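You operate a simulated robot arm through the tools that you are given. There is no shell and no other tool. Be economical: measure what you need, move in short steps, check, and stop when the job is done.

The job below is to be done with a simulated robot arm. You get a single attempt, and the scene is never put back.

Task
Take the square yellow plug and put it in the yellow bin on the top of the back bench. Then put the blue tape roll on a tall brown core in the orange tray. Then take the steel hex cap with a blue top from the top of the wooden bench and leave it on the top of the left blue cabinet. Then pull the second drawer from the top of the white cabinet open. Do these in the order given.
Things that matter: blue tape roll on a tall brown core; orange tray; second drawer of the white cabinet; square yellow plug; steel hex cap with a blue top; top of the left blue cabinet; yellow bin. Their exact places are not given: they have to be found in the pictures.

It is judged by the outcome, as a careful person would: the job done as asked, and still so three seconds after it is handed in. It fails if anything else is knocked over, pushed out of place, dropped, spilled or broken. A push-on lid holds only when it is set on centred and level and pressed home; a screw cap is set on level and turned clockwise until tight.

Robot
A 7-joint arm with a two-finger parallel gripper on a trunk, on a base that drives. Base frame: it is fixed to the floor where the robot stands at the start and does not move with it; the origin is under the middle of the robot, x ahead of it, y to its left, z up; the surface under the hand at the start is at about z = 0.9. Readings come in m, degrees, newtons and seconds.
With the tool pointing down near the work surface it reaches from about 0.3 to 0.72 m from the robot's upright axis, wherever it stands. Its first joint turns from -166.0 to 166.0 degrees. Places, roughly: blue tape roll on a tall brown cor (6x6x6 cm) [3.1, 3.1, 0.9]; orange tray (35x19x8 cm) [3.6, 3.2, 0.9]; second drawer of the white cabinet [3.5, 3.2, 0.7]; square yellow plug (3x3x6 cm) [0.5, -0.1, 0.9]; steel hex cap with a blue top (2x3x3 cm) [5.5, 3.2, 0.9]; top of the left blue cabinet (40x24 cm) [2.82, 0.22, 0.9]; yellow bin (15x20x10 cm) [0.9, -0.1, 0.9]. Payload 3.43 kg.
Tool frame: the origin (TCP) lies between the finger pads and is the grasp point; the fingertips stand 0.03 m ahead of it; z points along the fingers, y is the line along which they close. The gripper opens to 0.094 m. The fingers are 0.028 m wide and 0.01 m thick; the gripper's body (0.05 by 0.096 m) begins 0.055 m behind the TCP.
Orientation is that of the tool frame in the base frame, as a unit quaternion [w, x, y, z]. With the fingers straight down and closing along the base's y, the tool's x points along the base's -x, its y along +y and its z along -z.

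Tools
- The arm moves only by the tool arm_command. Its arguments are lists of equal length, an entry for each row: "delta_pos": the shift along the tool's x, y, z in units of 40 mm (1.0 is 40 mm), a list of three; "angular": the turn, a rotation vector about the tool's x, y, z in units of 5 degrees (1.0 is 5 degrees), a list of three; "hand": the finger opening in m, from 0 to 0.094. In form: {"delta_pos": [[x, y, z], ...], "angular": [[rx, ry, rz], ...], "hand": [hand, ...]}. A call has 1 to 10 rows; each row shifts and turns the commanded pose from where the row before left it, along the tool's axes as they then stand. A call with a number of a shift or a turn outside -1 to 1 is refused whole. Each row takes 0.2 s and may step no farther than 0.05 m and 8.6 degrees from the row before; otherwise, or with a gripper value out of range, the whole call is refused. Where a pose cannot be reached the arm comes as near as it can. A force on the tool above 40 N (or 10 N above the force at the start of the call, whichever is more), or a blocked arm, ends the call early, and 0.2 s more pass. The fingers move at their own pace (about 0.108 m/s each) and stop on an object; they squeeze with about 30 N. The grip force told is the motor's: it shows also when the fingers shut on nothing. Time passes only in rows, and 0.2 s behind the last, so rows that do not move let the fingers close. The reply holds the time, the measured pose of the TCP, the force on the tool along the base axes, the opening and the grip force, in the units named above and with some noise, with the torque about the TCP (base axes, N m) and any sound that the robot's microphone picked up, and new pictures: "show" is both (left out), scene, wrist or none.
- Cameras (640 x 400 px; columns grow to the right, rows downward): "scene" is now at [0.3373, -0.2136, 1.3583]; the picture's right is [0.00, -0.17, 0.99], its down [-0.36, 0.92, 0.16] and it looks along [-0.93, -0.36, -0.06] (base axes); focal length 214 px, centre (320, 200). "wrist" rides on the gripper at [0.076, 0.014, -0.102] in the tool frame; the picture's right is [-0.18, 0.98, 0.00], its down [-0.75, -0.14, -0.64] and it looks along [-0.63, -0.12, 0.77] (tool axes); focal length 243 px, centre (320, 200).
- raise_lower(by): slides the trunk up (or, below 0, down) by that many m; the arm and the scene camera ride with it, the base frame stays. It gives what a move gives, with no picture.
- steer(legs): drives the robot by 1 to 6 legs, each [ahead, left, turn to the left] in m, m and degrees, along the robot's own axes; the way and the turn of a leg run together, so that a leg with both is an arc; at most 1.5 m and 180 degrees a leg. The arm and the cameras ride along, it lands a little off, and it stops where it bumps. It gives what a move gives, and a new picture of the scene camera.
- head_to(pan, tilt): turns the head with the scene camera to pan (to the left, within 80 degrees either way) and tilt (down, from -29 to 69), counted from straight ahead of the robot. It gives what a move gives, and a new picture of the scene camera.
- locate(camera, pixels): for up to 12 pixels [column, row] of the newest picture of that camera ("zoom" is the newest enlarged one), the place [x, y, z] in the base frame of the surface seen there, good to about 0.002 m, but the place of the scene camera against the robot may be out by one fixed shift of up to 0.025 m in any direction. It takes no simulated time.
- close_up(camera, box): a new picture of the part [left, top, right, bottom] of that camera's present view, enlarged. It takes no simulated time.
- sign_off(): hands the job in; it is judged then, once.

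Go step by step. Measure first, check grasps and placings, and put right what went wrong. The budget is 110 turns and 260 pictures, counting those below and the enlarged ones. Unless the task says otherwise, let go and move clear before handing in, and close with one line.

The tools are called after "Request:" as name(argument=value, ...) on one line, values as JSON. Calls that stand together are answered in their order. arm_command: Moves the arm, as the interface text tells. Its arguments: {"type":"object","properties":{"delta_pos":{"type":"array","items":{"type":"array","items":{"type":"number"}}},"angular":{"type":"array","items":{"type":"array","items":{"type":"number"}}},"hand":{"type":"array","items":{"type":"number"}},"show":{"type":"string","enum":["both","scene","wrist","none"]}},"required":["delta_pos","angular","hand"]} The other tools are called the same way: raise_lower (by) slides the trunk up or down; steer (legs) drives the base; head_to (pan, tilt) turns the head that bears the scene camera; locate (camera, pixels) gives the place of the surface under pixels of a picture; close_up (camera, box) takes an enlarged picture of a part of a camera's view; sign_off () hands the job in.

At the start:

```text
time_s: 0.0
position: [0.3438, -0.1703, 1.2429]
tcp_rot: [-0.001, 0.0, 1.0, 0.0]
force: [0.7, 0.1, -0.1]
moment: [0.03, 0.01, 0.01]
gripper_width: 0.0937
finger_force: 0.0
trunk travel left (down, up): [-0.275, 0.315]
robot x, y, heading: [0.0008, -0.0024, 0.1]
head pan, tilt: [-80.2, 68.8]
```

scene: 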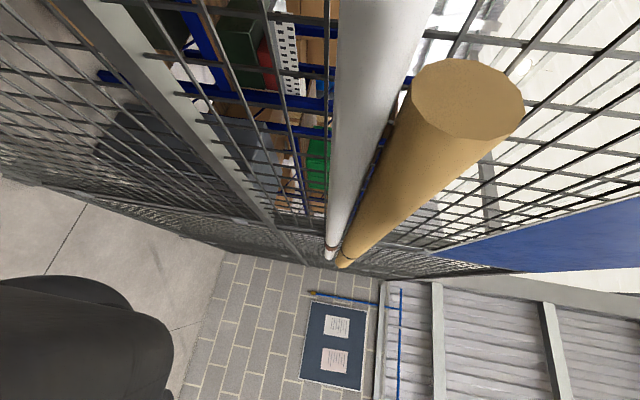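
wrist: 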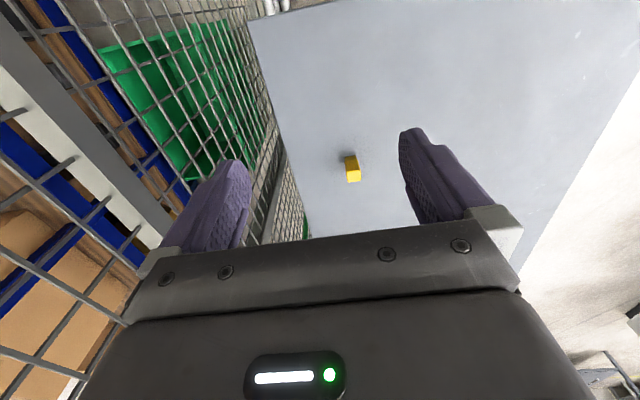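

The scene camera looks off to the side; the wrist picture shows the yellow plug at about (351,168). I turn the head to look ahead at the bench.

Request:
head_to(pan=0, tilt=35)

Request:
locate(camera="wrist", pixels=[[351, 162], [353, 176], [345, 160], [358, 158], [400, 250]])

```text
time_s: 1.5
position: [0.3429, -0.1711, 1.2428]
tcp_rot: [0.0, -0.001, 1.0, 0.0]
force: [0.0, -1.2, 0.1]
moment: [0.03, -0.01, -0.01]
gripper_width: 0.0938
finger_force: 0.1
trunk travel left (down, up): [-0.275, 0.315]
robot x, y, heading: [0.0004, -0.0002, -0.0]
head pan, tilt: [0.0, 35.0]
```

scene: 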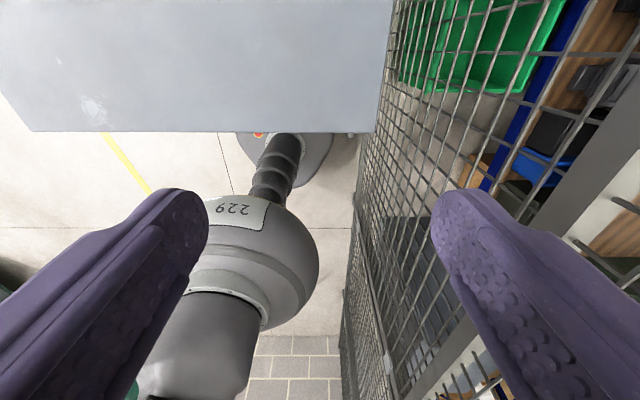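

```text
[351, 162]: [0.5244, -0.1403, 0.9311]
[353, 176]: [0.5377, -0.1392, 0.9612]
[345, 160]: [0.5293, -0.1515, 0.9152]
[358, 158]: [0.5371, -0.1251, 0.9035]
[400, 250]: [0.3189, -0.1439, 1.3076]
```

The scene view shows the bench at the top, fence at right, and fingers near the camera, which is unclear. I locate several pixels to understand the view.

Request:
locate(camera="scene", pixels=[[170, 125], [370, 125], [180, 210], [450, 210], [230, 215], [300, 330], [200, 360], [300, 360], [480, 50], [400, 100], [100, 20], [300, 20]])

Request:
head_to(pan=0, tilt=0)

```text
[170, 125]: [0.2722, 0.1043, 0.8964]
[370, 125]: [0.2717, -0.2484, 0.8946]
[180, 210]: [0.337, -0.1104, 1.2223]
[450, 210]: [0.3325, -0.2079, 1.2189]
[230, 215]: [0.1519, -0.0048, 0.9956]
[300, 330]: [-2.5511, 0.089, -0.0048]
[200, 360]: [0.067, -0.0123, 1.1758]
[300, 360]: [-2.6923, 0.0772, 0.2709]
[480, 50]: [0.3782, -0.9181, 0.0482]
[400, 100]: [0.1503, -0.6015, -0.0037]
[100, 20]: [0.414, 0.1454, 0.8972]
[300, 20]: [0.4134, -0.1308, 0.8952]
```

```text
time_s: 2.5
position: [0.3437, -0.171, 1.2432]
tcp_rot: [-0.001, 0.0, 1.0, 0.0]
force: [-0.1, -0.9, 0.2]
moment: [0.04, -0.03, 0.01]
gripper_width: 0.0939
finger_force: 0.0
trunk travel left (down, up): [-0.275, 0.315]
robot x, y, heading: [0.0007, -0.0007, -0.1]
head pan, tilt: [0.0, 0.0]
```

scene: 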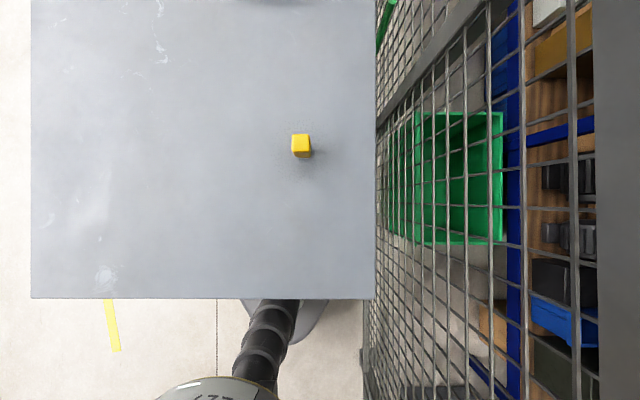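

At tilt 0 the camera looks straight down (plug at (301,145)). I tilt to -29 to look ahead for the bin.

Request:
locate(camera="scene", pixels=[[301, 138], [301, 150], [320, 200], [35, 295], [372, 295], [40, 5], [370, 5], [440, 200], [265, 340]])

Request:
head_to(pan=0, tilt=-29)

```text
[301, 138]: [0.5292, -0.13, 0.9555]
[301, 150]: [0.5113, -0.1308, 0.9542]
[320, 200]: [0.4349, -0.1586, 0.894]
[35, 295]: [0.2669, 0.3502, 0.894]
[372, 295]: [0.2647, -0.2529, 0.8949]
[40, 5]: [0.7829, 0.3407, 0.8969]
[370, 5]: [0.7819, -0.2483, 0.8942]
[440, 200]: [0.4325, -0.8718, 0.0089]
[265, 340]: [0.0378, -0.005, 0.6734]
```

```text
time_s: 3.5
position: [0.3424, -0.1697, 1.2427]
tcp_rot: [0.0, 0.001, 1.0, 0.0]
force: [0.4, 0.1, 0.6]
moment: [0.01, 0.03, -0.02]
gripper_width: 0.0941
finger_force: 0.0
trunk travel left (down, up): [-0.275, 0.315]
robot x, y, heading: [-0.0033, 0.0018, -0.1]
head pan, tilt: [0.0, -28.6]
```

scene: 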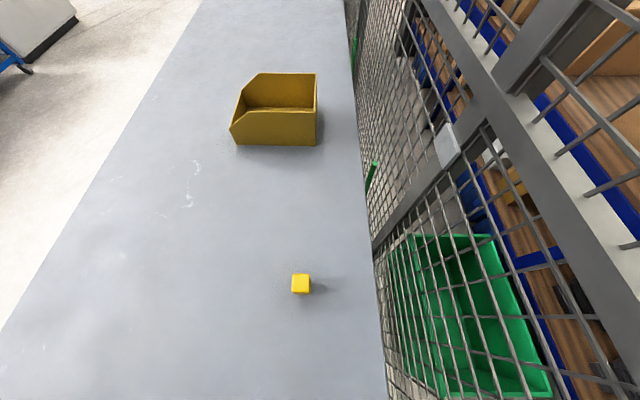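

The yellow bin is at about (275,110) and the plug at (301,284). I measure them.

Request:
locate(camera="scene", pixels=[[232, 132], [316, 142], [315, 76], [258, 75], [275, 93], [275, 118], [301, 280], [293, 276], [308, 276], [200, 5], [340, 5], [40, 260]])

Request:
close_up(camera="scene", box=[200, 40, 360, 160])

Request:
head_to(pan=60, tilt=-29)

```text
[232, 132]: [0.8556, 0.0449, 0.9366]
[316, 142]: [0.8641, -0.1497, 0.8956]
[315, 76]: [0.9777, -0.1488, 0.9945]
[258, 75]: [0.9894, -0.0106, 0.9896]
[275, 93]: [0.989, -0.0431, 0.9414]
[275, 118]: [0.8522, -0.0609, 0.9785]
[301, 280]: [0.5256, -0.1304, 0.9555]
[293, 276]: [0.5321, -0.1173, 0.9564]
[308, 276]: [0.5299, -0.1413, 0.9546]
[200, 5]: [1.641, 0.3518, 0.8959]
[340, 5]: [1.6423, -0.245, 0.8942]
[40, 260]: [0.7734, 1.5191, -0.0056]
```

```text
3.33 times, centred on (280, 100) of scene
```

zoom: 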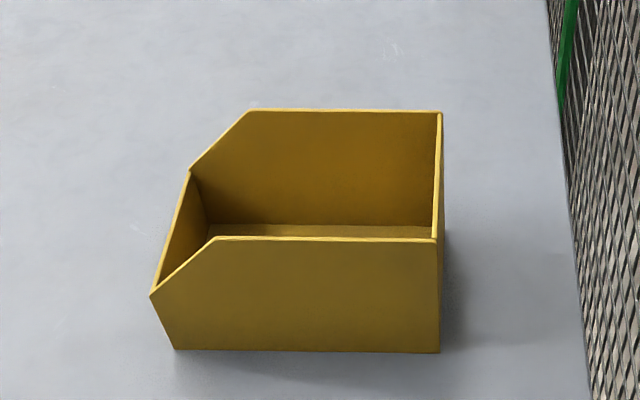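

```text
time_s: 4.8
position: [0.3419, -0.1706, 1.2418]
tcp_rot: [0.0, 0.0, 1.0, 0.001]
force: [-0.7, 0.3, 0.1]
moment: [0.02, 0.02, -0.03]
gripper_width: 0.0942
finger_force: 0.0
trunk travel left (down, up): [-0.275, 0.315]
robot x, y, heading: [0.0005, 0.0031, -0.1]
head pan, tilt: [60.0, -28.6]
```

scene: 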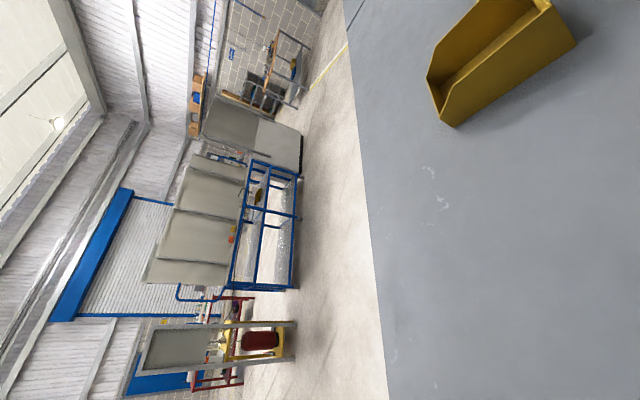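

The bin spans roughly x 0.85–0.99, y −0.15–0.05, rim z≈0.99. Now I measure the plug precisely in the wrist camera, which has no offset.

Request:
close_up(camera="wrist", box=[312, 143, 392, 193])

```text
8.00 times, centred on (352, 168) of wrist
```

zoom: 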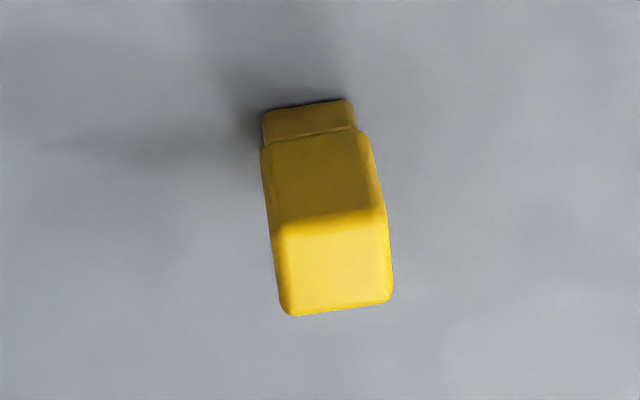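

Request:
locate(camera="zoom", pixels=[[335, 260], [280, 232], [288, 305], [385, 292], [378, 218], [315, 175], [308, 120], [150, 250], [500, 250]])

```text
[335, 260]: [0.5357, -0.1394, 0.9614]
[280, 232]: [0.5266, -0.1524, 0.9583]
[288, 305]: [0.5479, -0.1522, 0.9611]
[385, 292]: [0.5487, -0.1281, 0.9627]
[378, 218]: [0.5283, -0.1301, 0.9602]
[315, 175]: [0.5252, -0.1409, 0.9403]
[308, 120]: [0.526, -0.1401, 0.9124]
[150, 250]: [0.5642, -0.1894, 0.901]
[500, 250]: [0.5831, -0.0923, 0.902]
```

Plug centre is (0.537, −0.140), top 0.961, bench 0.9015 (scene camera offset ≈ +0.015, −0.010, +0.006 to true). I move above it and part way down.

Request:
arm_command(delta_pos=[[-0.97, 0.15, 0.2], [-0.97, 0.15, 0.2], [-0.97, 0.15, 0.2], [-0.97, 0.15, 0.2], [-0.97, 0.15, 0.2], [0, 0, 1], [0, 0, 1], [0, 0, 1], [0, 0, 1], [0, 0, 0]], angular=[[0, 0, 0], [0, 0, 0], [0, 0, 0], [0, 0, 0], [0, 0, 0], [0, 0, 0], [0, 0, 0], [0, 0, 0], [0, 0, 0], [0, 0, 0]], hand=[0.09, 0.09, 0.09, 0.09, 0.09, 0.09, 0.09, 0.09, 0.09, 0.09], show="wrist")

```text
time_s: 7.0
position: [0.5364, -0.1431, 1.0449]
tcp_rot: [0.0, 0.001, 1.0, 0.0]
force: [0.8, 1.5, -0.1]
moment: [0.01, 0.0, -0.02]
gripper_width: 0.0899
finger_force: 0.0
trunk travel left (down, up): [-0.275, 0.315]
robot x, y, heading: [-0.0013, 0.0003, -0.1]
head pan, tilt: [60.0, -28.6]
```

wrist: 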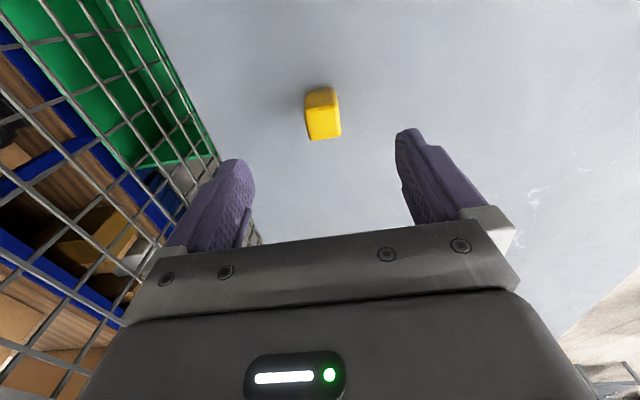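

The plug sits at (322,113), ahead between the fingers. I recheck it and descend.

Request:
locate(camera="wrist", pixels=[[324, 122], [309, 110], [312, 137], [339, 134], [336, 106]])

Request:
arm_command(delta_pos=[[0, 0.07, 0.7], [0, 0, 0.7], [0, 0, 0.7], [0, 0, 0.5], [0, 0, 0]], angular=[[0, 0, 0], [0, 0, 0], [0, 0, 0], [0, 0, 0], [0, 0, 0]], hand=[0.08, 0.07, 0.07, 0.07, 0.07], show="wrist")

```text
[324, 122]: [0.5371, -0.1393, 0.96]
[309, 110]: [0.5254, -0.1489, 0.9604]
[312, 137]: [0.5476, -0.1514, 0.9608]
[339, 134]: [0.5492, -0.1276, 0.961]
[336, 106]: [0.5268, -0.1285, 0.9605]
```

```text
time_s: 8.2
position: [0.5369, -0.1383, 0.9402]
tcp_rot: [0.0, 0.0, 1.0, 0.0]
force: [-0.3, -0.1, -0.4]
moment: [-0.03, 0.02, 0.04]
gripper_width: 0.0699
finger_force: 0.0
trunk travel left (down, up): [-0.275, 0.315]
robot x, y, heading: [-0.0004, -0.0034, 0.0]
head pan, tilt: [60.0, -28.6]
```

wrist: 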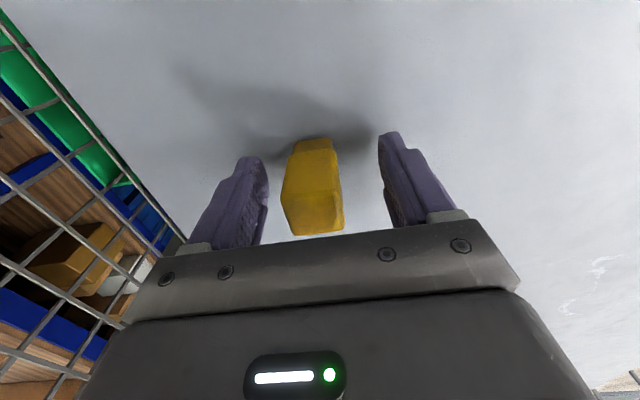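

The plug is between the pads. I close and lift 20 cm.

Request:
arm_command(delta_pos=[[0, 0, 0], [0, 0, 0], [0, 0, 0], [0, 0, -0.8], [0, 0, -1], [0, 0, -1], [0, 0, -1], [0, 0, -1], [0, 0, 0]], angular=[[0, 0, 0], [0, 0, 0], [0, 0, 0], [0, 0, 0], [0, 0, 0], [0, 0, 0], [0, 0, 0], [0, 0, 0], [0, 0, 0]], hand=[0, 0, 0, 0, 0, 0, 0, 0, 0], show="both")

```text
time_s: 10.2
position: [0.5387, -0.1392, 1.1333]
tcp_rot: [0.0, -0.001, 1.0, 0.0]
force: [0.1, -0.9, -1.3]
moment: [0.05, 0.01, 0.01]
gripper_width: 0.0318
finger_force: 29.9
trunk travel left (down, up): [-0.275, 0.315]
robot x, y, heading: [-0.0017, -0.0022, 0.1]
head pan, tilt: [60.0, -28.6]
```

scene: 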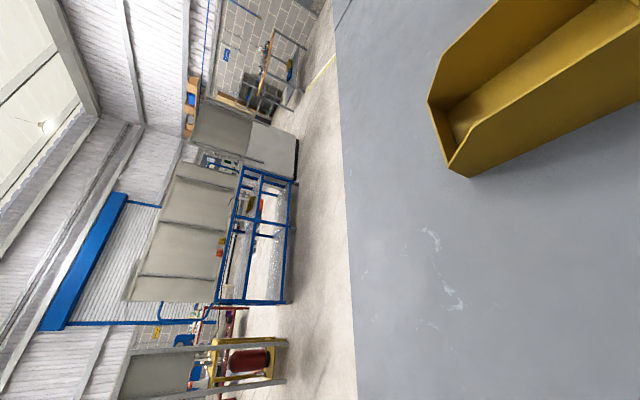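
wrist: 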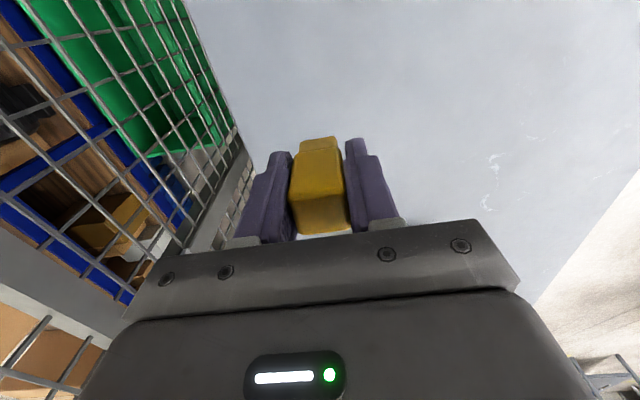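

The plug is held (width 0.032, 30 N) and the floor left of the bench looks clear. I drive around to the bench's left side, facing it at the bin.

Request:
steer(legs=[[0, 0.78, 0], [0.95, 0, 0], [0, 0, -90]])

```text
time_s: 22.8
position: [0.8185, 0.2643, 1.1327]
tcp_rot: [0.0, 0.702, 0.712, 0.0]
force: [-0.3, 0.6, -0.8]
moment: [0.0, 0.02, -0.01]
gripper_width: 0.0314
finger_force: 29.4
trunk travel left (down, up): [-0.275, 0.315]
robot x, y, heading: [0.9531, 0.8005, -89.2]
head pan, tilt: [60.0, -28.6]
```

scene: 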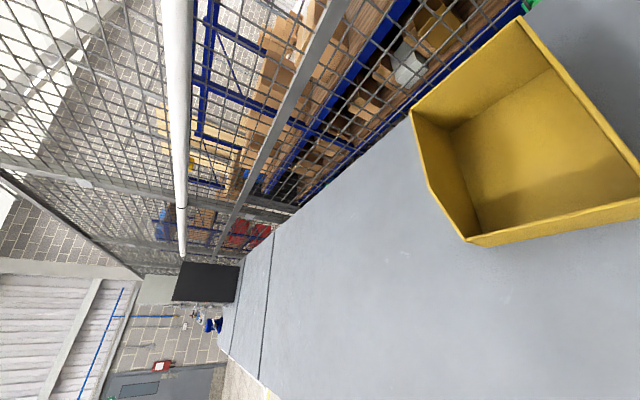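

The robot is at (0.953, 0.80) facing the bench, with the bin visible. I ease ahead 0.13 m and look straight down.

Request:
steer(legs=[[0.13, 0, 0]])

Request:
head_to(pan=0, tilt=-20)

```text
time_s: 24.1
position: [0.8202, 0.1355, 1.1312]
tcp_rot: [-0.001, 0.702, 0.712, 0.001]
force: [-0.5, 0.0, -0.2]
moment: [0.03, 0.04, -0.05]
gripper_width: 0.0317
finger_force: 29.9
trunk travel left (down, up): [-0.275, 0.315]
robot x, y, heading: [0.9554, 0.6772, -89.0]
head pan, tilt: [60.0, -28.6]
```

scene: 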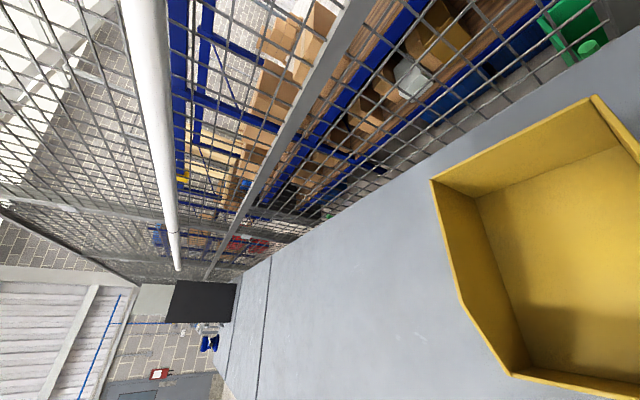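

```text
time_s: 25.4
position: [0.8201, 0.1373, 1.1325]
tcp_rot: [0.0, 0.702, 0.712, 0.001]
force: [-0.6, 0.2, -0.8]
moment: [0.0, 0.03, 0.0]
gripper_width: 0.0319
finger_force: 30.3
trunk travel left (down, up): [-0.275, 0.315]
robot x, y, heading: [0.9486, 0.6783, -89.4]
head pan, tilt: [0.0, -20.0]
```

scene: 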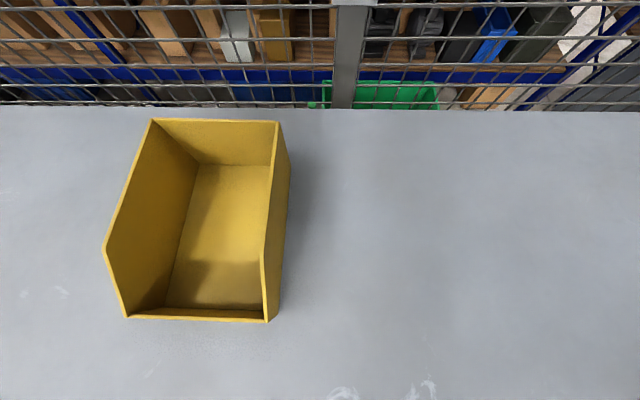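

I locate the bin's rim corners and floor.

Request:
locate(camera="scene", pixels=[[153, 121], [277, 124], [267, 318], [127, 316], [105, 248], [225, 235], [215, 290], [220, 180], [265, 260]])

```text
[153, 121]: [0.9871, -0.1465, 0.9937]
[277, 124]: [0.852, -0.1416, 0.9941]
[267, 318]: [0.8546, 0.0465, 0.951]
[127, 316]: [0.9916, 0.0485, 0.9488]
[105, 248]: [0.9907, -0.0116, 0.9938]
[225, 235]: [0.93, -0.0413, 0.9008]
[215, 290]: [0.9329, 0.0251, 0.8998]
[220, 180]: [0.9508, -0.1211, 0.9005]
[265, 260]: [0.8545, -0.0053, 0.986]
```

The readings equal the earlier ones, so the offset is fixed in the base frame: bin true x 0.868–1.003, y −0.157–0.036. I move the plug above the bin.

Request:
arm_command(delta_pos=[[-0.87, 0.573, 0], [-0.87, 0.573, 0], [-0.87, 0.573, 0], [-0.87, 0.573, 0], [-0.87, 0.573, 0], [0, 0, 0]], angular=[[0, 0, 0], [0, 0, 0], [0, 0, 0], [0, 0, 0], [0, 0, 0], [0, 0, 0]], hand=[0, 0, 0, 0, 0, 0], show="both")

```text
time_s: 26.8
position: [0.9371, -0.0346, 1.1319]
tcp_rot: [-0.001, 0.703, 0.712, 0.0]
force: [-0.1, 0.9, -1.6]
moment: [-0.01, 0.0, -0.01]
gripper_width: 0.0318
finger_force: 30.6
trunk travel left (down, up): [-0.275, 0.315]
robot x, y, heading: [0.9551, 0.6761, -89.4]
head pan, tilt: [0.0, -20.0]
```

scene: 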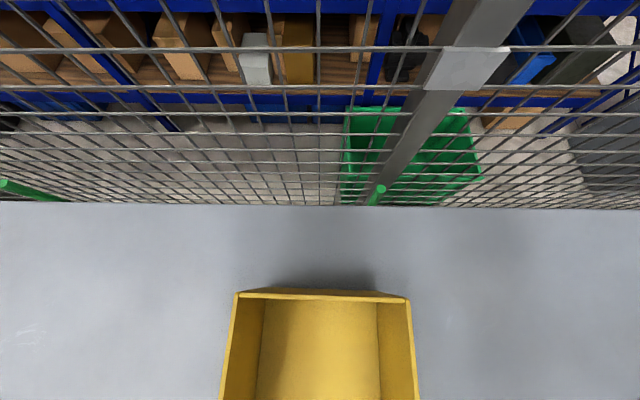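
wrist: 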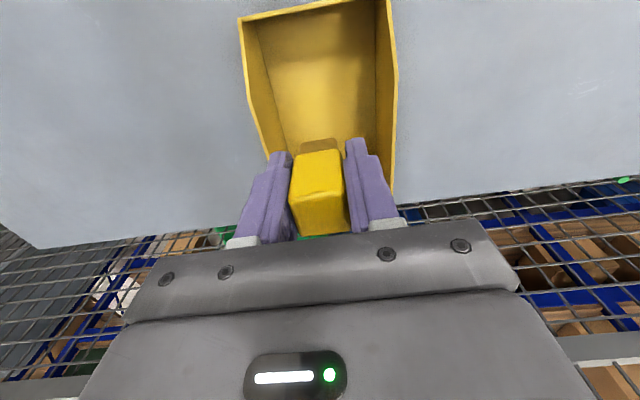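

The plug is over the bin, centred between its side walls (wrist). I lower into it.

Request:
arm_command(delta_pos=[[0, 0, 0.9], [0, 0, 0.9], [0, 0, 0.9], [0, 0, 0.9], [0, 0, 0.75], [0, 0, 0]], angular=[[0, 0, 0], [0, 0, 0], [0, 0, 0], [0, 0, 0], [0, 0, 0], [0, 0, 0]], hand=[0, 0, 0, 0, 0, 0], show="wrist")

```text
time_s: 28.2
position: [0.9384, -0.0355, 0.961]
tcp_rot: [0.0, 0.702, 0.712, 0.001]
force: [0.2, -0.2, 0.0]
moment: [-0.04, 0.0, -0.01]
gripper_width: 0.0316
finger_force: 30.4
trunk travel left (down, up): [-0.275, 0.315]
robot x, y, heading: [0.9524, 0.6742, -89.3]
head pan, tilt: [0.0, -20.0]
```

wrist: 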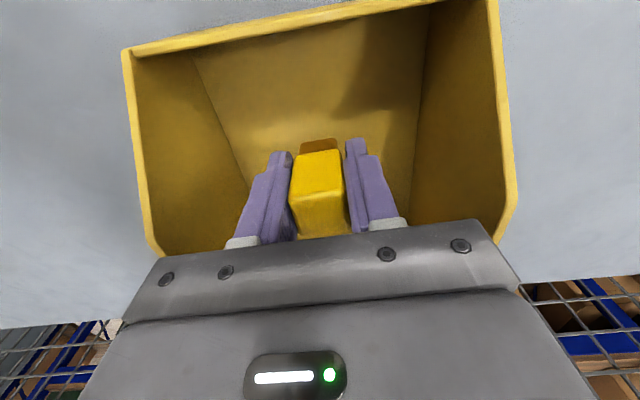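

It is well inside the bin; I go down 12 mm more, open gently and retreat.

Request:
arm_command(delta_pos=[[0, 0, 0.3], [0, 0, 0], [0, 0, 0], [0, 0, 0], [0, 0, -0.6], [0, 0, -1], [0, 0, -1], [0, 0, -1], [0, 0, -1], [0, 0, 0]], angular=[[0, 0, 0], [0, 0, 0], [0, 0, 0], [0, 0, 0], [0, 0, 0], [0, 0, 0], [0, 0, 0], [0, 0, 0], [0, 0, 0], [0, 0, 0]], hand=[0, 0.05, 0.065, 0.065, 0.065, 0.065, 0.065, 0.065, 0.065, 0.065], show="wrist")

```text
time_s: 30.4
position: [0.9348, -0.039, 1.1332]
tcp_rot: [-0.001, 0.702, 0.712, 0.0]
force: [0.4, -0.2, -0.8]
moment: [-0.03, -0.02, 0.0]
gripper_width: 0.065
finger_force: 0.1
trunk travel left (down, up): [-0.275, 0.315]
robot x, y, heading: [0.9542, 0.6774, -89.4]
head pan, tilt: [0.0, -20.0]
```

wrist: 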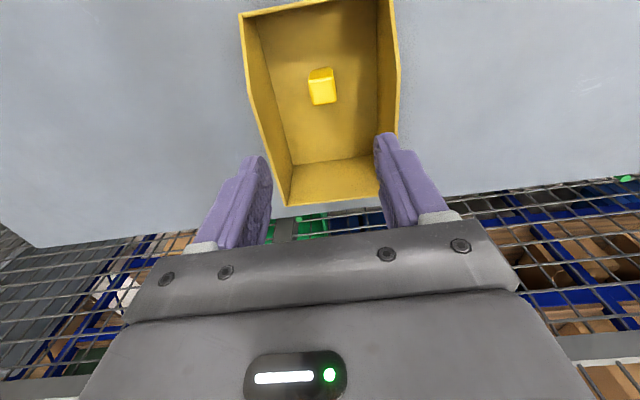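

The plug stands in the bin (320,85), released. I retract the arm toward the robot and then back away from the bench.

Request:
arm_command(delta_pos=[[1, 0, -0.5], [1, 0, -0.5], [1, 0, -0.5], [1, 0, 0], [1, 0, 0], [1, 0, 0], [0.5, 0, 0]], angular=[[0, 0, 0], [0, 0, 0], [0, 0, 0], [0, 0, 0], [0, 0, 0], [0, 0, 0], [0, 0, 0]], hand=[0.065, 0.065, 0.065, 0.065, 0.065, 0.065, 0.065], show="none")

Request:
steer(legs=[[-0.6, 0, 0], [0, 0, 125]])

Request:
arm_command(delta_pos=[[0, 0, -0.5], [0, 0, 0], [0, 0, 0], [0, 0, 0], [0, 0, 0], [0, 0, 0], [0, 0, 0], [0, 0, 0], [0, 0, 0], [0, 0, 0]], angular=[[0, -1, 0], [0, -1, 0], [0, -1, 0], [0, -1, 0], [0, -1, 0], [0, -1, 0], [0, -1, 0], [0, -1, 0], [0, -1, 0], [0, 0, 0]], hand=[0.065, 0.065, 0.065, 0.065, 0.065, 0.065, 0.065, 0.065, 0.065, 0.065], show="both")

```text
time_s: 32.0
position: [0.934, 0.2259, 1.189]
tcp_rot: [0.001, 0.702, 0.712, 0.0]
force: [-0.5, 0.9, 0.2]
moment: [0.01, 0.03, 0.0]
gripper_width: 0.0649
finger_force: 0.0
trunk travel left (down, up): [-0.275, 0.315]
robot x, y, heading: [0.9565, 0.6787, -89.3]
head pan, tilt: [0.0, -20.0]
```

```text
time_s: 40.5
position: [1.3283, 1.5087, 1.1885]
tcp_rot: [0.0, -0.297, 0.955, 0.0]
force: [0.6, 0.9, 0.4]
moment: [0.0, 0.03, 0.03]
gripper_width: 0.0651
finger_force: 0.1
trunk travel left (down, up): [-0.275, 0.315]
robot x, y, heading: [0.9413, 1.275, 34.3]
head pan, tilt: [0.0, -20.0]
```

scene: 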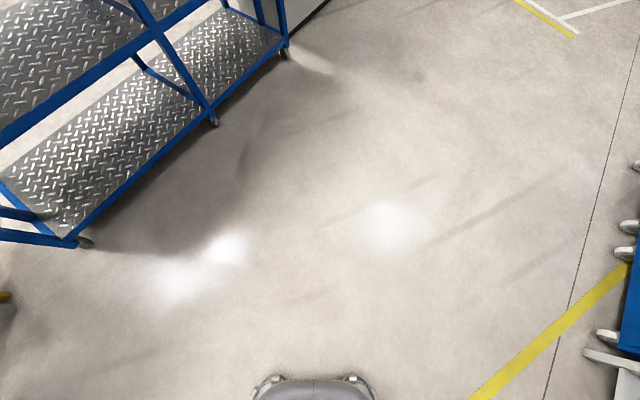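

```text
time_s: 42.7
position: [1.3287, 1.5097, 1.2105]
tcp_rot: [0.365, -0.274, 0.882, 0.113]
force: [-0.5, -0.2, 0.5]
moment: [0.0, -0.04, -0.01]
gripper_width: 0.0651
finger_force: 0.0
trunk travel left (down, up): [-0.275, 0.315]
robot x, y, heading: [0.9416, 1.2743, 34.5]
head pan, tilt: [0.0, -20.0]
```

scene: 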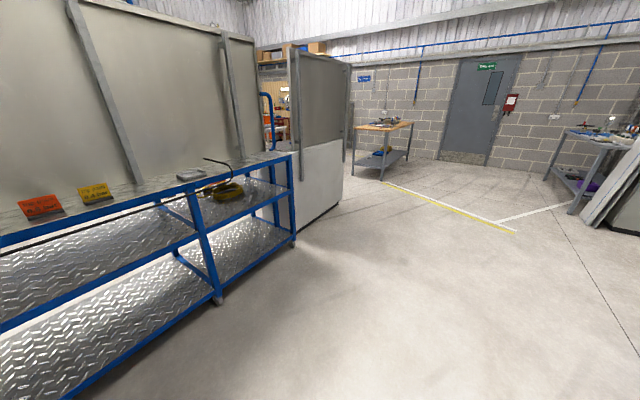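
wrist: 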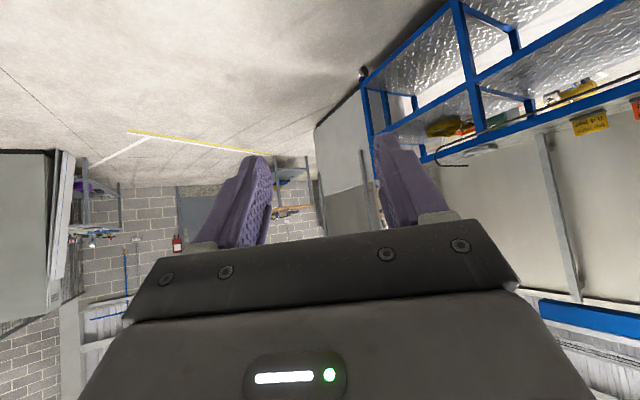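

Now the scene view is upright: blue wire bench on the left, partition, wooden bench near (385,130). I locate things to map the room.

Request:
locate(camera="scene", pixels=[[290, 155], [60, 230], [218, 300], [300, 225], [340, 205], [385, 122], [380, 180], [230, 190], [560, 130], [515, 232], [300, 150], [345, 145]])

Request:
close_up(camera="scene", box=[240, 60, 640, 240])

```text
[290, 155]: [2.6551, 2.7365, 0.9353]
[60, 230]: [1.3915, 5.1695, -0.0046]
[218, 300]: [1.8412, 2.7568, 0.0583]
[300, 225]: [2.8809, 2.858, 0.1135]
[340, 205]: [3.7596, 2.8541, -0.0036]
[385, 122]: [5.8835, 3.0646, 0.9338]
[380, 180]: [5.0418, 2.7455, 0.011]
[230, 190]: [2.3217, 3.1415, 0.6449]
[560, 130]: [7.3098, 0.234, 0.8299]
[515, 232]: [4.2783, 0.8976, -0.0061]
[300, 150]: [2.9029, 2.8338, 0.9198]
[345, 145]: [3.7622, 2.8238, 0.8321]
```

```text
1.60 times, centred on (440, 150) of scene
```

zoom: 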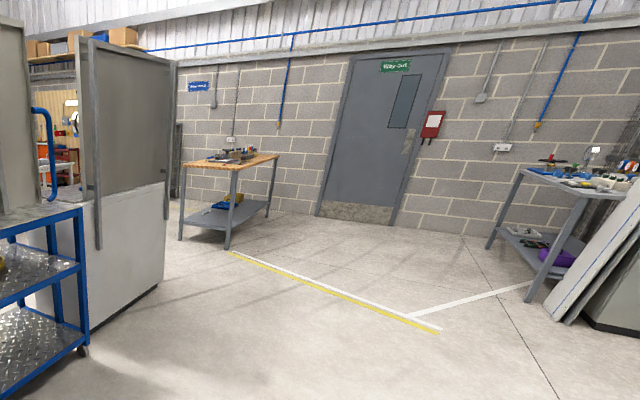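

The white cabinet spans x≈2.9–3.76 with its back panel toward us, so its front faces +y. I drive to the gap at x≈4.4 and look along +y.

Request:
steer(legs=[[0, 0, -34.5], [1.5, 0.3, 0], [1.5, 0.1, 0], [0.45, 0, 0], [0, 0, 90]])

```text
refused: leg 2 is longer than a leg can be; nothing moved
```

Request:
steer(legs=[[0, 0, -34.5], [1.4, 0.3, 0], [1.4, 0.1, 0], [0.65, 0, 0], [0, 0, 90]])

```text
time_s: 65.1
position: [4.3952, 2.1291, 1.2092]
tcp_rot: [-0.268, 0.66, -0.646, -0.274]
force: [0.2, -0.4, 0.3]
moment: [0.0, 0.06, 0.01]
gripper_width: 0.0652
finger_force: 0.1
trunk travel left (down, up): [-0.275, 0.315]
robot x, y, heading: [4.3797, 1.6748, 91.2]
head pan, tilt: [0.0, -20.0]
```

scene: 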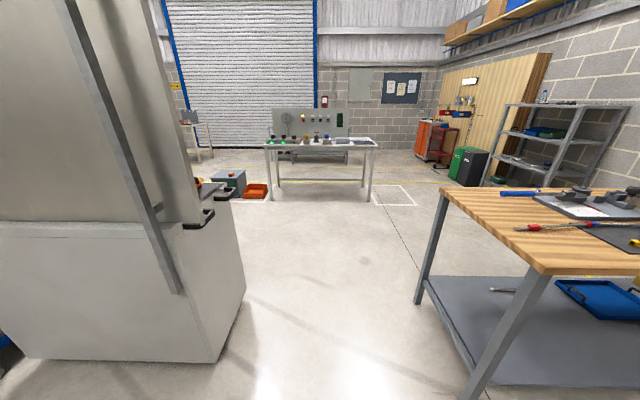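

The gap is clear. I drive through to y≈4.2 and turn left to face the cabinet's front.

Request:
steer(legs=[[1.4, 0, 0], [1.2, 0, 0], [0, 0, 130]])

```text
time_s: 83.2
position: [3.9275, 4.0001, 1.2096]
tcp_rot: [0.138, 0.861, 0.334, -0.357]
force: [0.1, 0.2, 0.5]
moment: [-0.02, 0.05, 0.02]
gripper_width: 0.0653
finger_force: 0.1
trunk travel left (down, up): [-0.275, 0.315]
robot x, y, heading: [4.2788, 4.2859, -137.5]
head pan, tilt: [0.0, -20.0]
```

scene: 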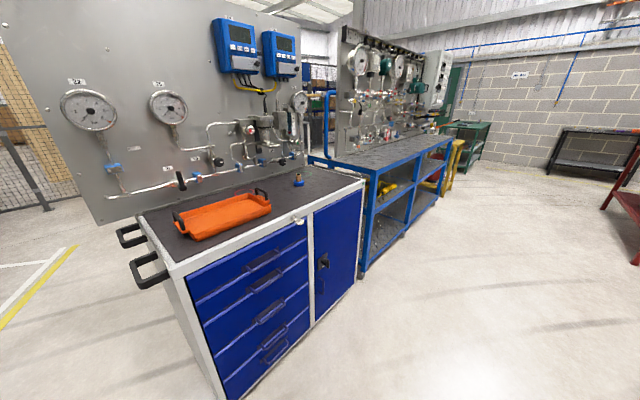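

The white cabinet has blue drawers; the tray is at (220,215) and the tape roll at (298,180). I measure and zoom.

Request:
locate(camera="scene", pixels=[[298, 182], [182, 238], [270, 210], [175, 212], [255, 192], [220, 213], [280, 240], [263, 265], [266, 288], [260, 260], [170, 262], [365, 183]])

Request:
close_up(camera="scene", box=[120, 150, 400, 380])

```text
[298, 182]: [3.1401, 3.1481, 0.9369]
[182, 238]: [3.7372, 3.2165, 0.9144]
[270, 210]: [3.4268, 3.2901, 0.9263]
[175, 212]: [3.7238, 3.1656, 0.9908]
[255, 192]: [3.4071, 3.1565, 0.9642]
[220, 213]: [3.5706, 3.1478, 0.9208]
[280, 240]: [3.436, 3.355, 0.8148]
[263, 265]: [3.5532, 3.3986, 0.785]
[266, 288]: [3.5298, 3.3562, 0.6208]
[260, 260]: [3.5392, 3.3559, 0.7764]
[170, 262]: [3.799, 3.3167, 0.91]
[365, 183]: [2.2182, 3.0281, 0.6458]
```

```text
1.74 times, centred on (260, 265) of scene
```

zoom: 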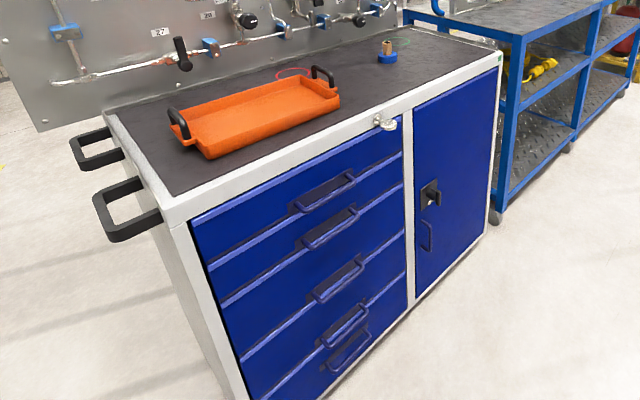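

Scene readings put the roll near (3.155, 3.138) and the tray near (3.58, 3.19) with cabinet front at y≈3.345. I drive to face the cabinet at about (3.3, 3.85).

Request:
steer(legs=[[0, 0, 47.5], [0, -0.95, 0], [0.42, 0, 0]])

```text
time_s: 92.5
position: [3.2914, 3.4188, 1.21]
tcp_rot: [0.27, 0.654, 0.653, -0.271]
force: [0.0, 0.1, 0.9]
moment: [0.0, 0.03, -0.01]
gripper_width: 0.0649
finger_force: 0.0
trunk travel left (down, up): [-0.275, 0.315]
robot x, y, heading: [3.3154, 3.8713, -90.0]
head pan, tilt: [0.0, -20.0]
```

scene: 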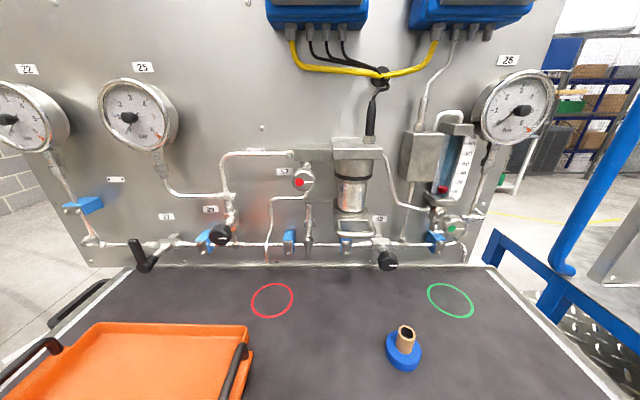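

The roll is at (405,350), tray at lower left. I drive 0.1 m closer and level the tool downward.

Request:
locate(camera="scene", pixels=[[405, 330], [403, 365], [390, 345], [420, 350], [388, 258], [350, 210], [512, 115], [140, 255], [170, 370], [245, 328], [100, 328], [300, 380]])

Request:
steer(legs=[[0.1, 0, 0]])

Request:
arm_command(delta_pos=[[0, 0, 0], [0, 0, 0], [0, 0, 0], [0, 0, 0], [0, 0, 0], [0, 0, 0], [0, 0, 0], [0, 0, 0], [0, 0, 0], [0, 0, 0]], angular=[[0, 1, 0], [0, 1, 0], [0, 1, 0], [0, 1, 0], [0, 1, 0], [0, 1, 0], [0, 1, 0], [0, 1, 0], [0, 1, 0], [0, 0, 0]], hand=[0.09, 0.09, 0.09, 0.09, 0.09, 0.09, 0.09, 0.09, 0.09, 0.09], show="both")

```text
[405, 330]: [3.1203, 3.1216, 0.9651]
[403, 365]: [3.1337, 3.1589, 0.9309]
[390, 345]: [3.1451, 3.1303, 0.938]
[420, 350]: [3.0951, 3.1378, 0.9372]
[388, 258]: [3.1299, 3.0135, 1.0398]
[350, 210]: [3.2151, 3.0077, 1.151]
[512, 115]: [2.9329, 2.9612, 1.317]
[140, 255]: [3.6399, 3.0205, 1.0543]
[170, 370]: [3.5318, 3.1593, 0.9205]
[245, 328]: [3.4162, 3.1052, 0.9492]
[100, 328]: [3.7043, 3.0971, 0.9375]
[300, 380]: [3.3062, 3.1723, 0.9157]
```

```text
time_s: 93.7
position: [3.2925, 3.3193, 1.2102]
tcp_rot: [0.27, 0.654, 0.653, -0.27]
force: [-0.7, 0.3, -1.3]
moment: [0.01, -0.01, 0.01]
gripper_width: 0.065
finger_force: 0.0
trunk travel left (down, up): [-0.275, 0.315]
robot x, y, heading: [3.3179, 3.7721, -90.1]
head pan, tilt: [0.0, -20.0]
```

scene: 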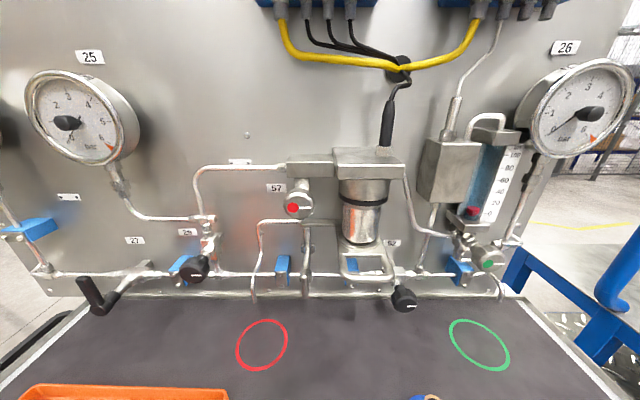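

```text
time_s: 95.9
position: [3.2925, 3.3193, 1.2097]
tcp_rot: [0.0, 0.707, 0.707, -0.001]
force: [-0.7, 1.2, 0.1]
moment: [0.01, -0.02, -0.01]
gripper_width: 0.0898
finger_force: 0.0
trunk travel left (down, up): [-0.275, 0.315]
robot x, y, heading: [3.3154, 3.7737, -90.2]
head pan, tilt: [0.0, -20.0]
```

scene: 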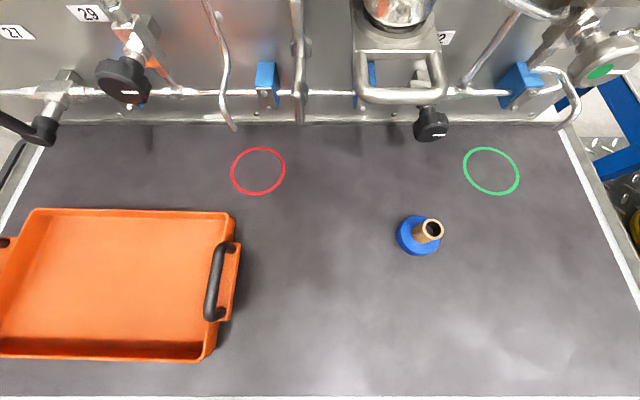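
wrist: 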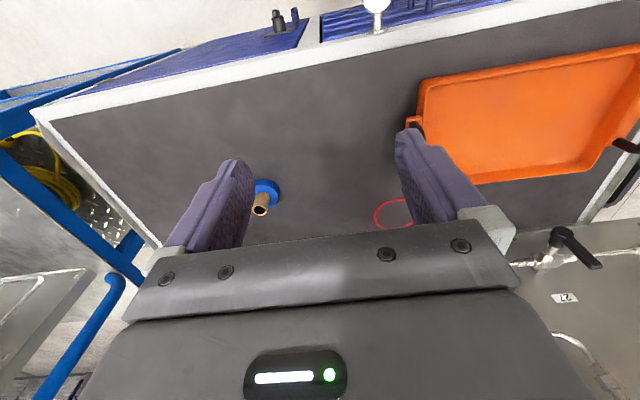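

The roll is a blue disc with a brown core upright, at wrist (263,198). I zoom the wrist picture for exact places.

Request:
close_up(camera="wrist", box=[232, 165, 312, 225])

```text
6.67 times, centred on (272, 195) of wrist
```

zoom: 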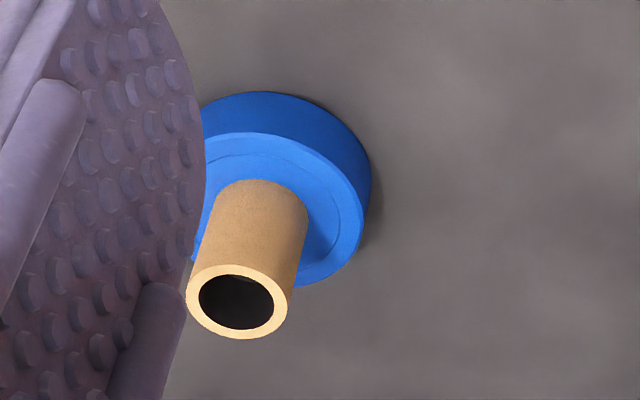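

Request:
locate(camera="zoom", pixels=[[240, 268], [193, 300], [283, 300], [238, 334], [250, 190], [250, 145], [355, 230], [315, 280], [280, 100], [450, 200], [245, 230]])

Request:
locate(camera="wrist", pixels=[[430, 90], [410, 118], [470, 185], [600, 168], [636, 75], [520, 120], [640, 146], [412, 126], [375, 30], [350, 66]])

```text
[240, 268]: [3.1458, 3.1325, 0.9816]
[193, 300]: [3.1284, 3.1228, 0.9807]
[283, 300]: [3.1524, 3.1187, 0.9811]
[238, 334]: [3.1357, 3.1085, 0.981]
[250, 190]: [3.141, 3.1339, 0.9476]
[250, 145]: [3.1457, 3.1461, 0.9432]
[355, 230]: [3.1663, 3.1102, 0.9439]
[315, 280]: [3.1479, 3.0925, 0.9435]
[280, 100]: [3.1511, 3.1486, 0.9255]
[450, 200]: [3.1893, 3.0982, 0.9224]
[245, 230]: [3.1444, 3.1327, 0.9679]
```

```text
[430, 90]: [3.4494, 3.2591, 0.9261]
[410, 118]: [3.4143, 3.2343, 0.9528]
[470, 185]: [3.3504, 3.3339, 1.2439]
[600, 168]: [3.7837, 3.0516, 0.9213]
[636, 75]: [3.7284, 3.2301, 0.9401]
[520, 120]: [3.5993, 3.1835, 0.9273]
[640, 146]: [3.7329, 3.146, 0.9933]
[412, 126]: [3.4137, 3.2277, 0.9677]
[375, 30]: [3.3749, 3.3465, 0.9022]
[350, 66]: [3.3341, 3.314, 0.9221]
```

Core centre is (3.140, 3.121), core top 0.981, disc top 0.9435, surface 0.922. I will grasp the core from above; first move over it.

Request:
arm_command(delta_pos=[[-0.826, -0.635, 0], [-0.826, -0.635, 0], [-0.826, -0.635, 0], [-0.826, -0.635, 0], [-0.826, -0.635, 0], [-0.826, -0.635, 0], [0, 0, 1], [0, 0, 1], [0, 0, 1], [0, 0, 0]], angular=[[0, 0, 0], [0, 0, 0], [0, 0, 0], [0, 0, 0], [0, 0, 0], [0, 0, 0], [0, 0, 0], [0, 0, 0], [0, 0, 0], [0, 0, 0]], hand=[0.07, 0.07, 0.07, 0.07, 0.07, 0.07, 0.07, 0.07, 0.07, 0.07], show="both")

```text
time_s: 98.1
position: [3.1355, 3.1205, 1.0921]
tcp_rot: [0.0, 0.708, 0.706, 0.0]
force: [0.2, -0.7, 0.8]
moment: [0.04, 0.0, -0.02]
gripper_width: 0.0699
finger_force: 0.0
trunk travel left (down, up): [-0.275, 0.315]
robot x, y, heading: [3.3197, 3.7724, -89.9]
head pan, tilt: [0.0, -20.0]
```

scene: 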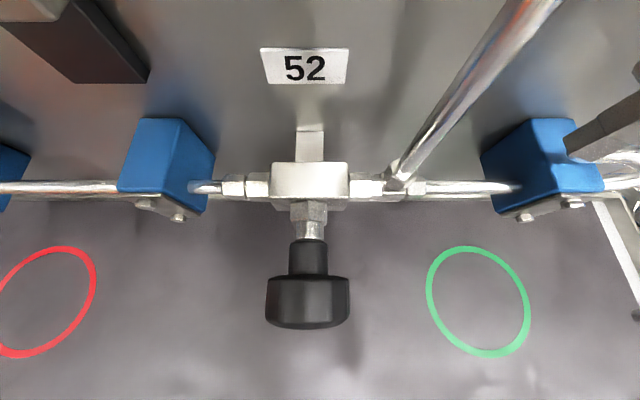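
wrist: 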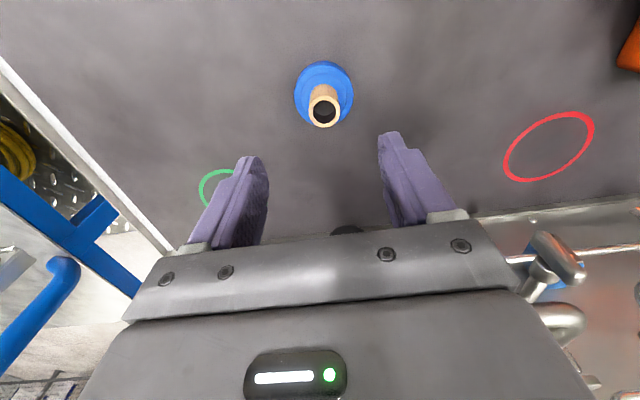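

The core ring is at wrist (324,112) and valve knob 52 is in front. I check both.

Request:
locate(camera="wrist", pixels=[[324, 96], [309, 112], [339, 112], [324, 126]])

Request:
locate(camera="scene", pixels=[[308, 322], [308, 290], [308, 180], [168, 160]])

```text
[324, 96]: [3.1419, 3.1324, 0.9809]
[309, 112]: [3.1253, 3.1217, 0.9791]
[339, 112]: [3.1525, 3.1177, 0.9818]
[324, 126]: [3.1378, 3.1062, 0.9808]
```

```text
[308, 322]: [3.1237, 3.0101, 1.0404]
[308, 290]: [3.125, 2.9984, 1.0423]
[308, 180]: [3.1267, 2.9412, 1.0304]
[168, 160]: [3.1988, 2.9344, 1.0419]
```

Clearance to the knob (y≈3.0) is fine. I descend onto the core, close and stop to check.

Request:
arm_command(delta_pos=[[0, 0.08, 0.7], [0, 0, 0.7], [0, 0, 0.7], [0, 0, 0.68], [0, 0, 0], [0, 0, 0], [0, 0, 0], [0, 0, 0]], angular=[[0, 0, 0], [0, 0, 0], [0, 0, 0], [0, 0, 0], [0, 0, 0], [0, 0, 0], [0, 0, 0], [0, 0, 0]], hand=[0.06, 0.06, 0.06, 0.06, 0.06, 0, 0, 0], show="wrist")

```text
time_s: 99.2
position: [3.1387, 3.1193, 0.9899]
tcp_rot: [0.006, 0.708, 0.706, -0.008]
force: [3.3, 15.8, 19.9]
moment: [-3.22, 0.11, 0.39]
gripper_width: 0.0599
finger_force: 0.0
trunk travel left (down, up): [-0.275, 0.315]
robot x, y, heading: [3.3206, 3.7735, -90.1]
head pan, tilt: [0.0, -20.0]
stopped in row 5: the force on the tool passed its limit at 43 N (the readings are from after the stop); the commanded pose is now the measured one
```

wrist: 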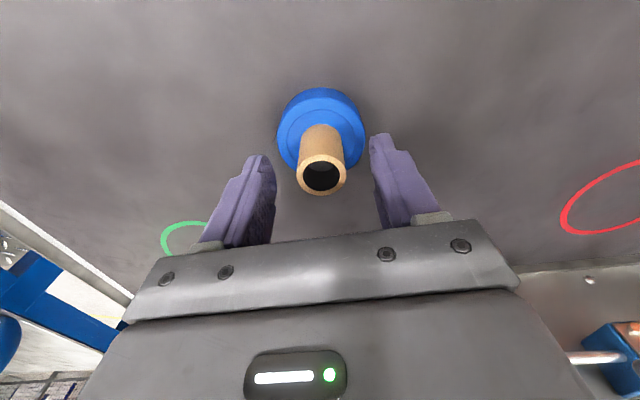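

The force pattern (torque −3.2 N·m about x, push +y/+z) says the camera housing ahead of the gripper touched knob 52. I back straight up and turn the tool 90° so the housing points along +x.

Request:
arm_command(delta_pos=[[0, 0, -0.6], [0, 0, -0.8], [0, 0, -0.8], [0, 0, -0.8], [0, 0, 0], [0, 0, 0], [0, 0, 0], [0, 0, 0], [0, 0, 0], [0, 0, 0]], angular=[[0, 0, 0], [0, 0, 0], [0, 0, 0], [0, 0, 0], [0, 0, -1], [0, 0, -1], [0, 0, -1], [0, 0, -1], [0, 0, -1], [0, 0, 0]], hand=[0.06, 0.06, 0.06, 0.06, 0.06, 0.06, 0.06, 0.06, 0.06, 0.06], show="both")

```text
time_s: 101.4
position: [3.137, 3.1186, 1.1057]
tcp_rot: [0.003, 0.538, 0.843, -0.006]
force: [-8.7, 7.2, 3.4]
moment: [-0.81, -0.72, -0.51]
gripper_width: 0.06
finger_force: 0.1
trunk travel left (down, up): [-0.275, 0.315]
robot x, y, heading: [3.3183, 3.7728, -90.2]
head pan, tilt: [0.0, -20.0]
```

scene: 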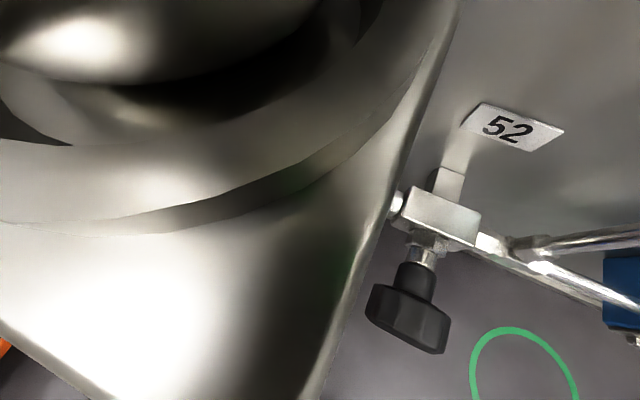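
wrist: 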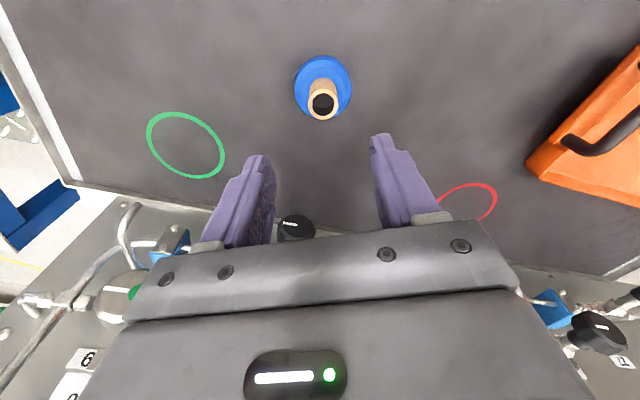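

The housing now presses lightly against the canister (−8.7, +7.2 N). I pull back in +y by 0.1 m first, then finish the turn.

Request:
arm_command(delta_pos=[[0.757, 0.35, 0], [0.757, 0.35, 0], [0.757, 0.35, 0], [0, 0, 0], [0, 0, 0], [0, 0, 0], [0, 0, 0], [0, 0, 0], [0, 0, 0], [0, 0, 0]], angular=[[0, 0, 0], [0, 0, 0], [0, 0, 0], [0, 0, -1.3], [0, 0, -1.3], [0, 0, -1.3], [0, 0, -1.3], [0, 0, -1.3], [0, 0, -1.3], [0, 0, -1.3]], hand=[0.06, 0.06, 0.06, 0.06, 0.06, 0.06, 0.06, 0.06, 0.06, 0.06], show="both")

```text
refused: -1.3 is not a number from -1 to 1
```

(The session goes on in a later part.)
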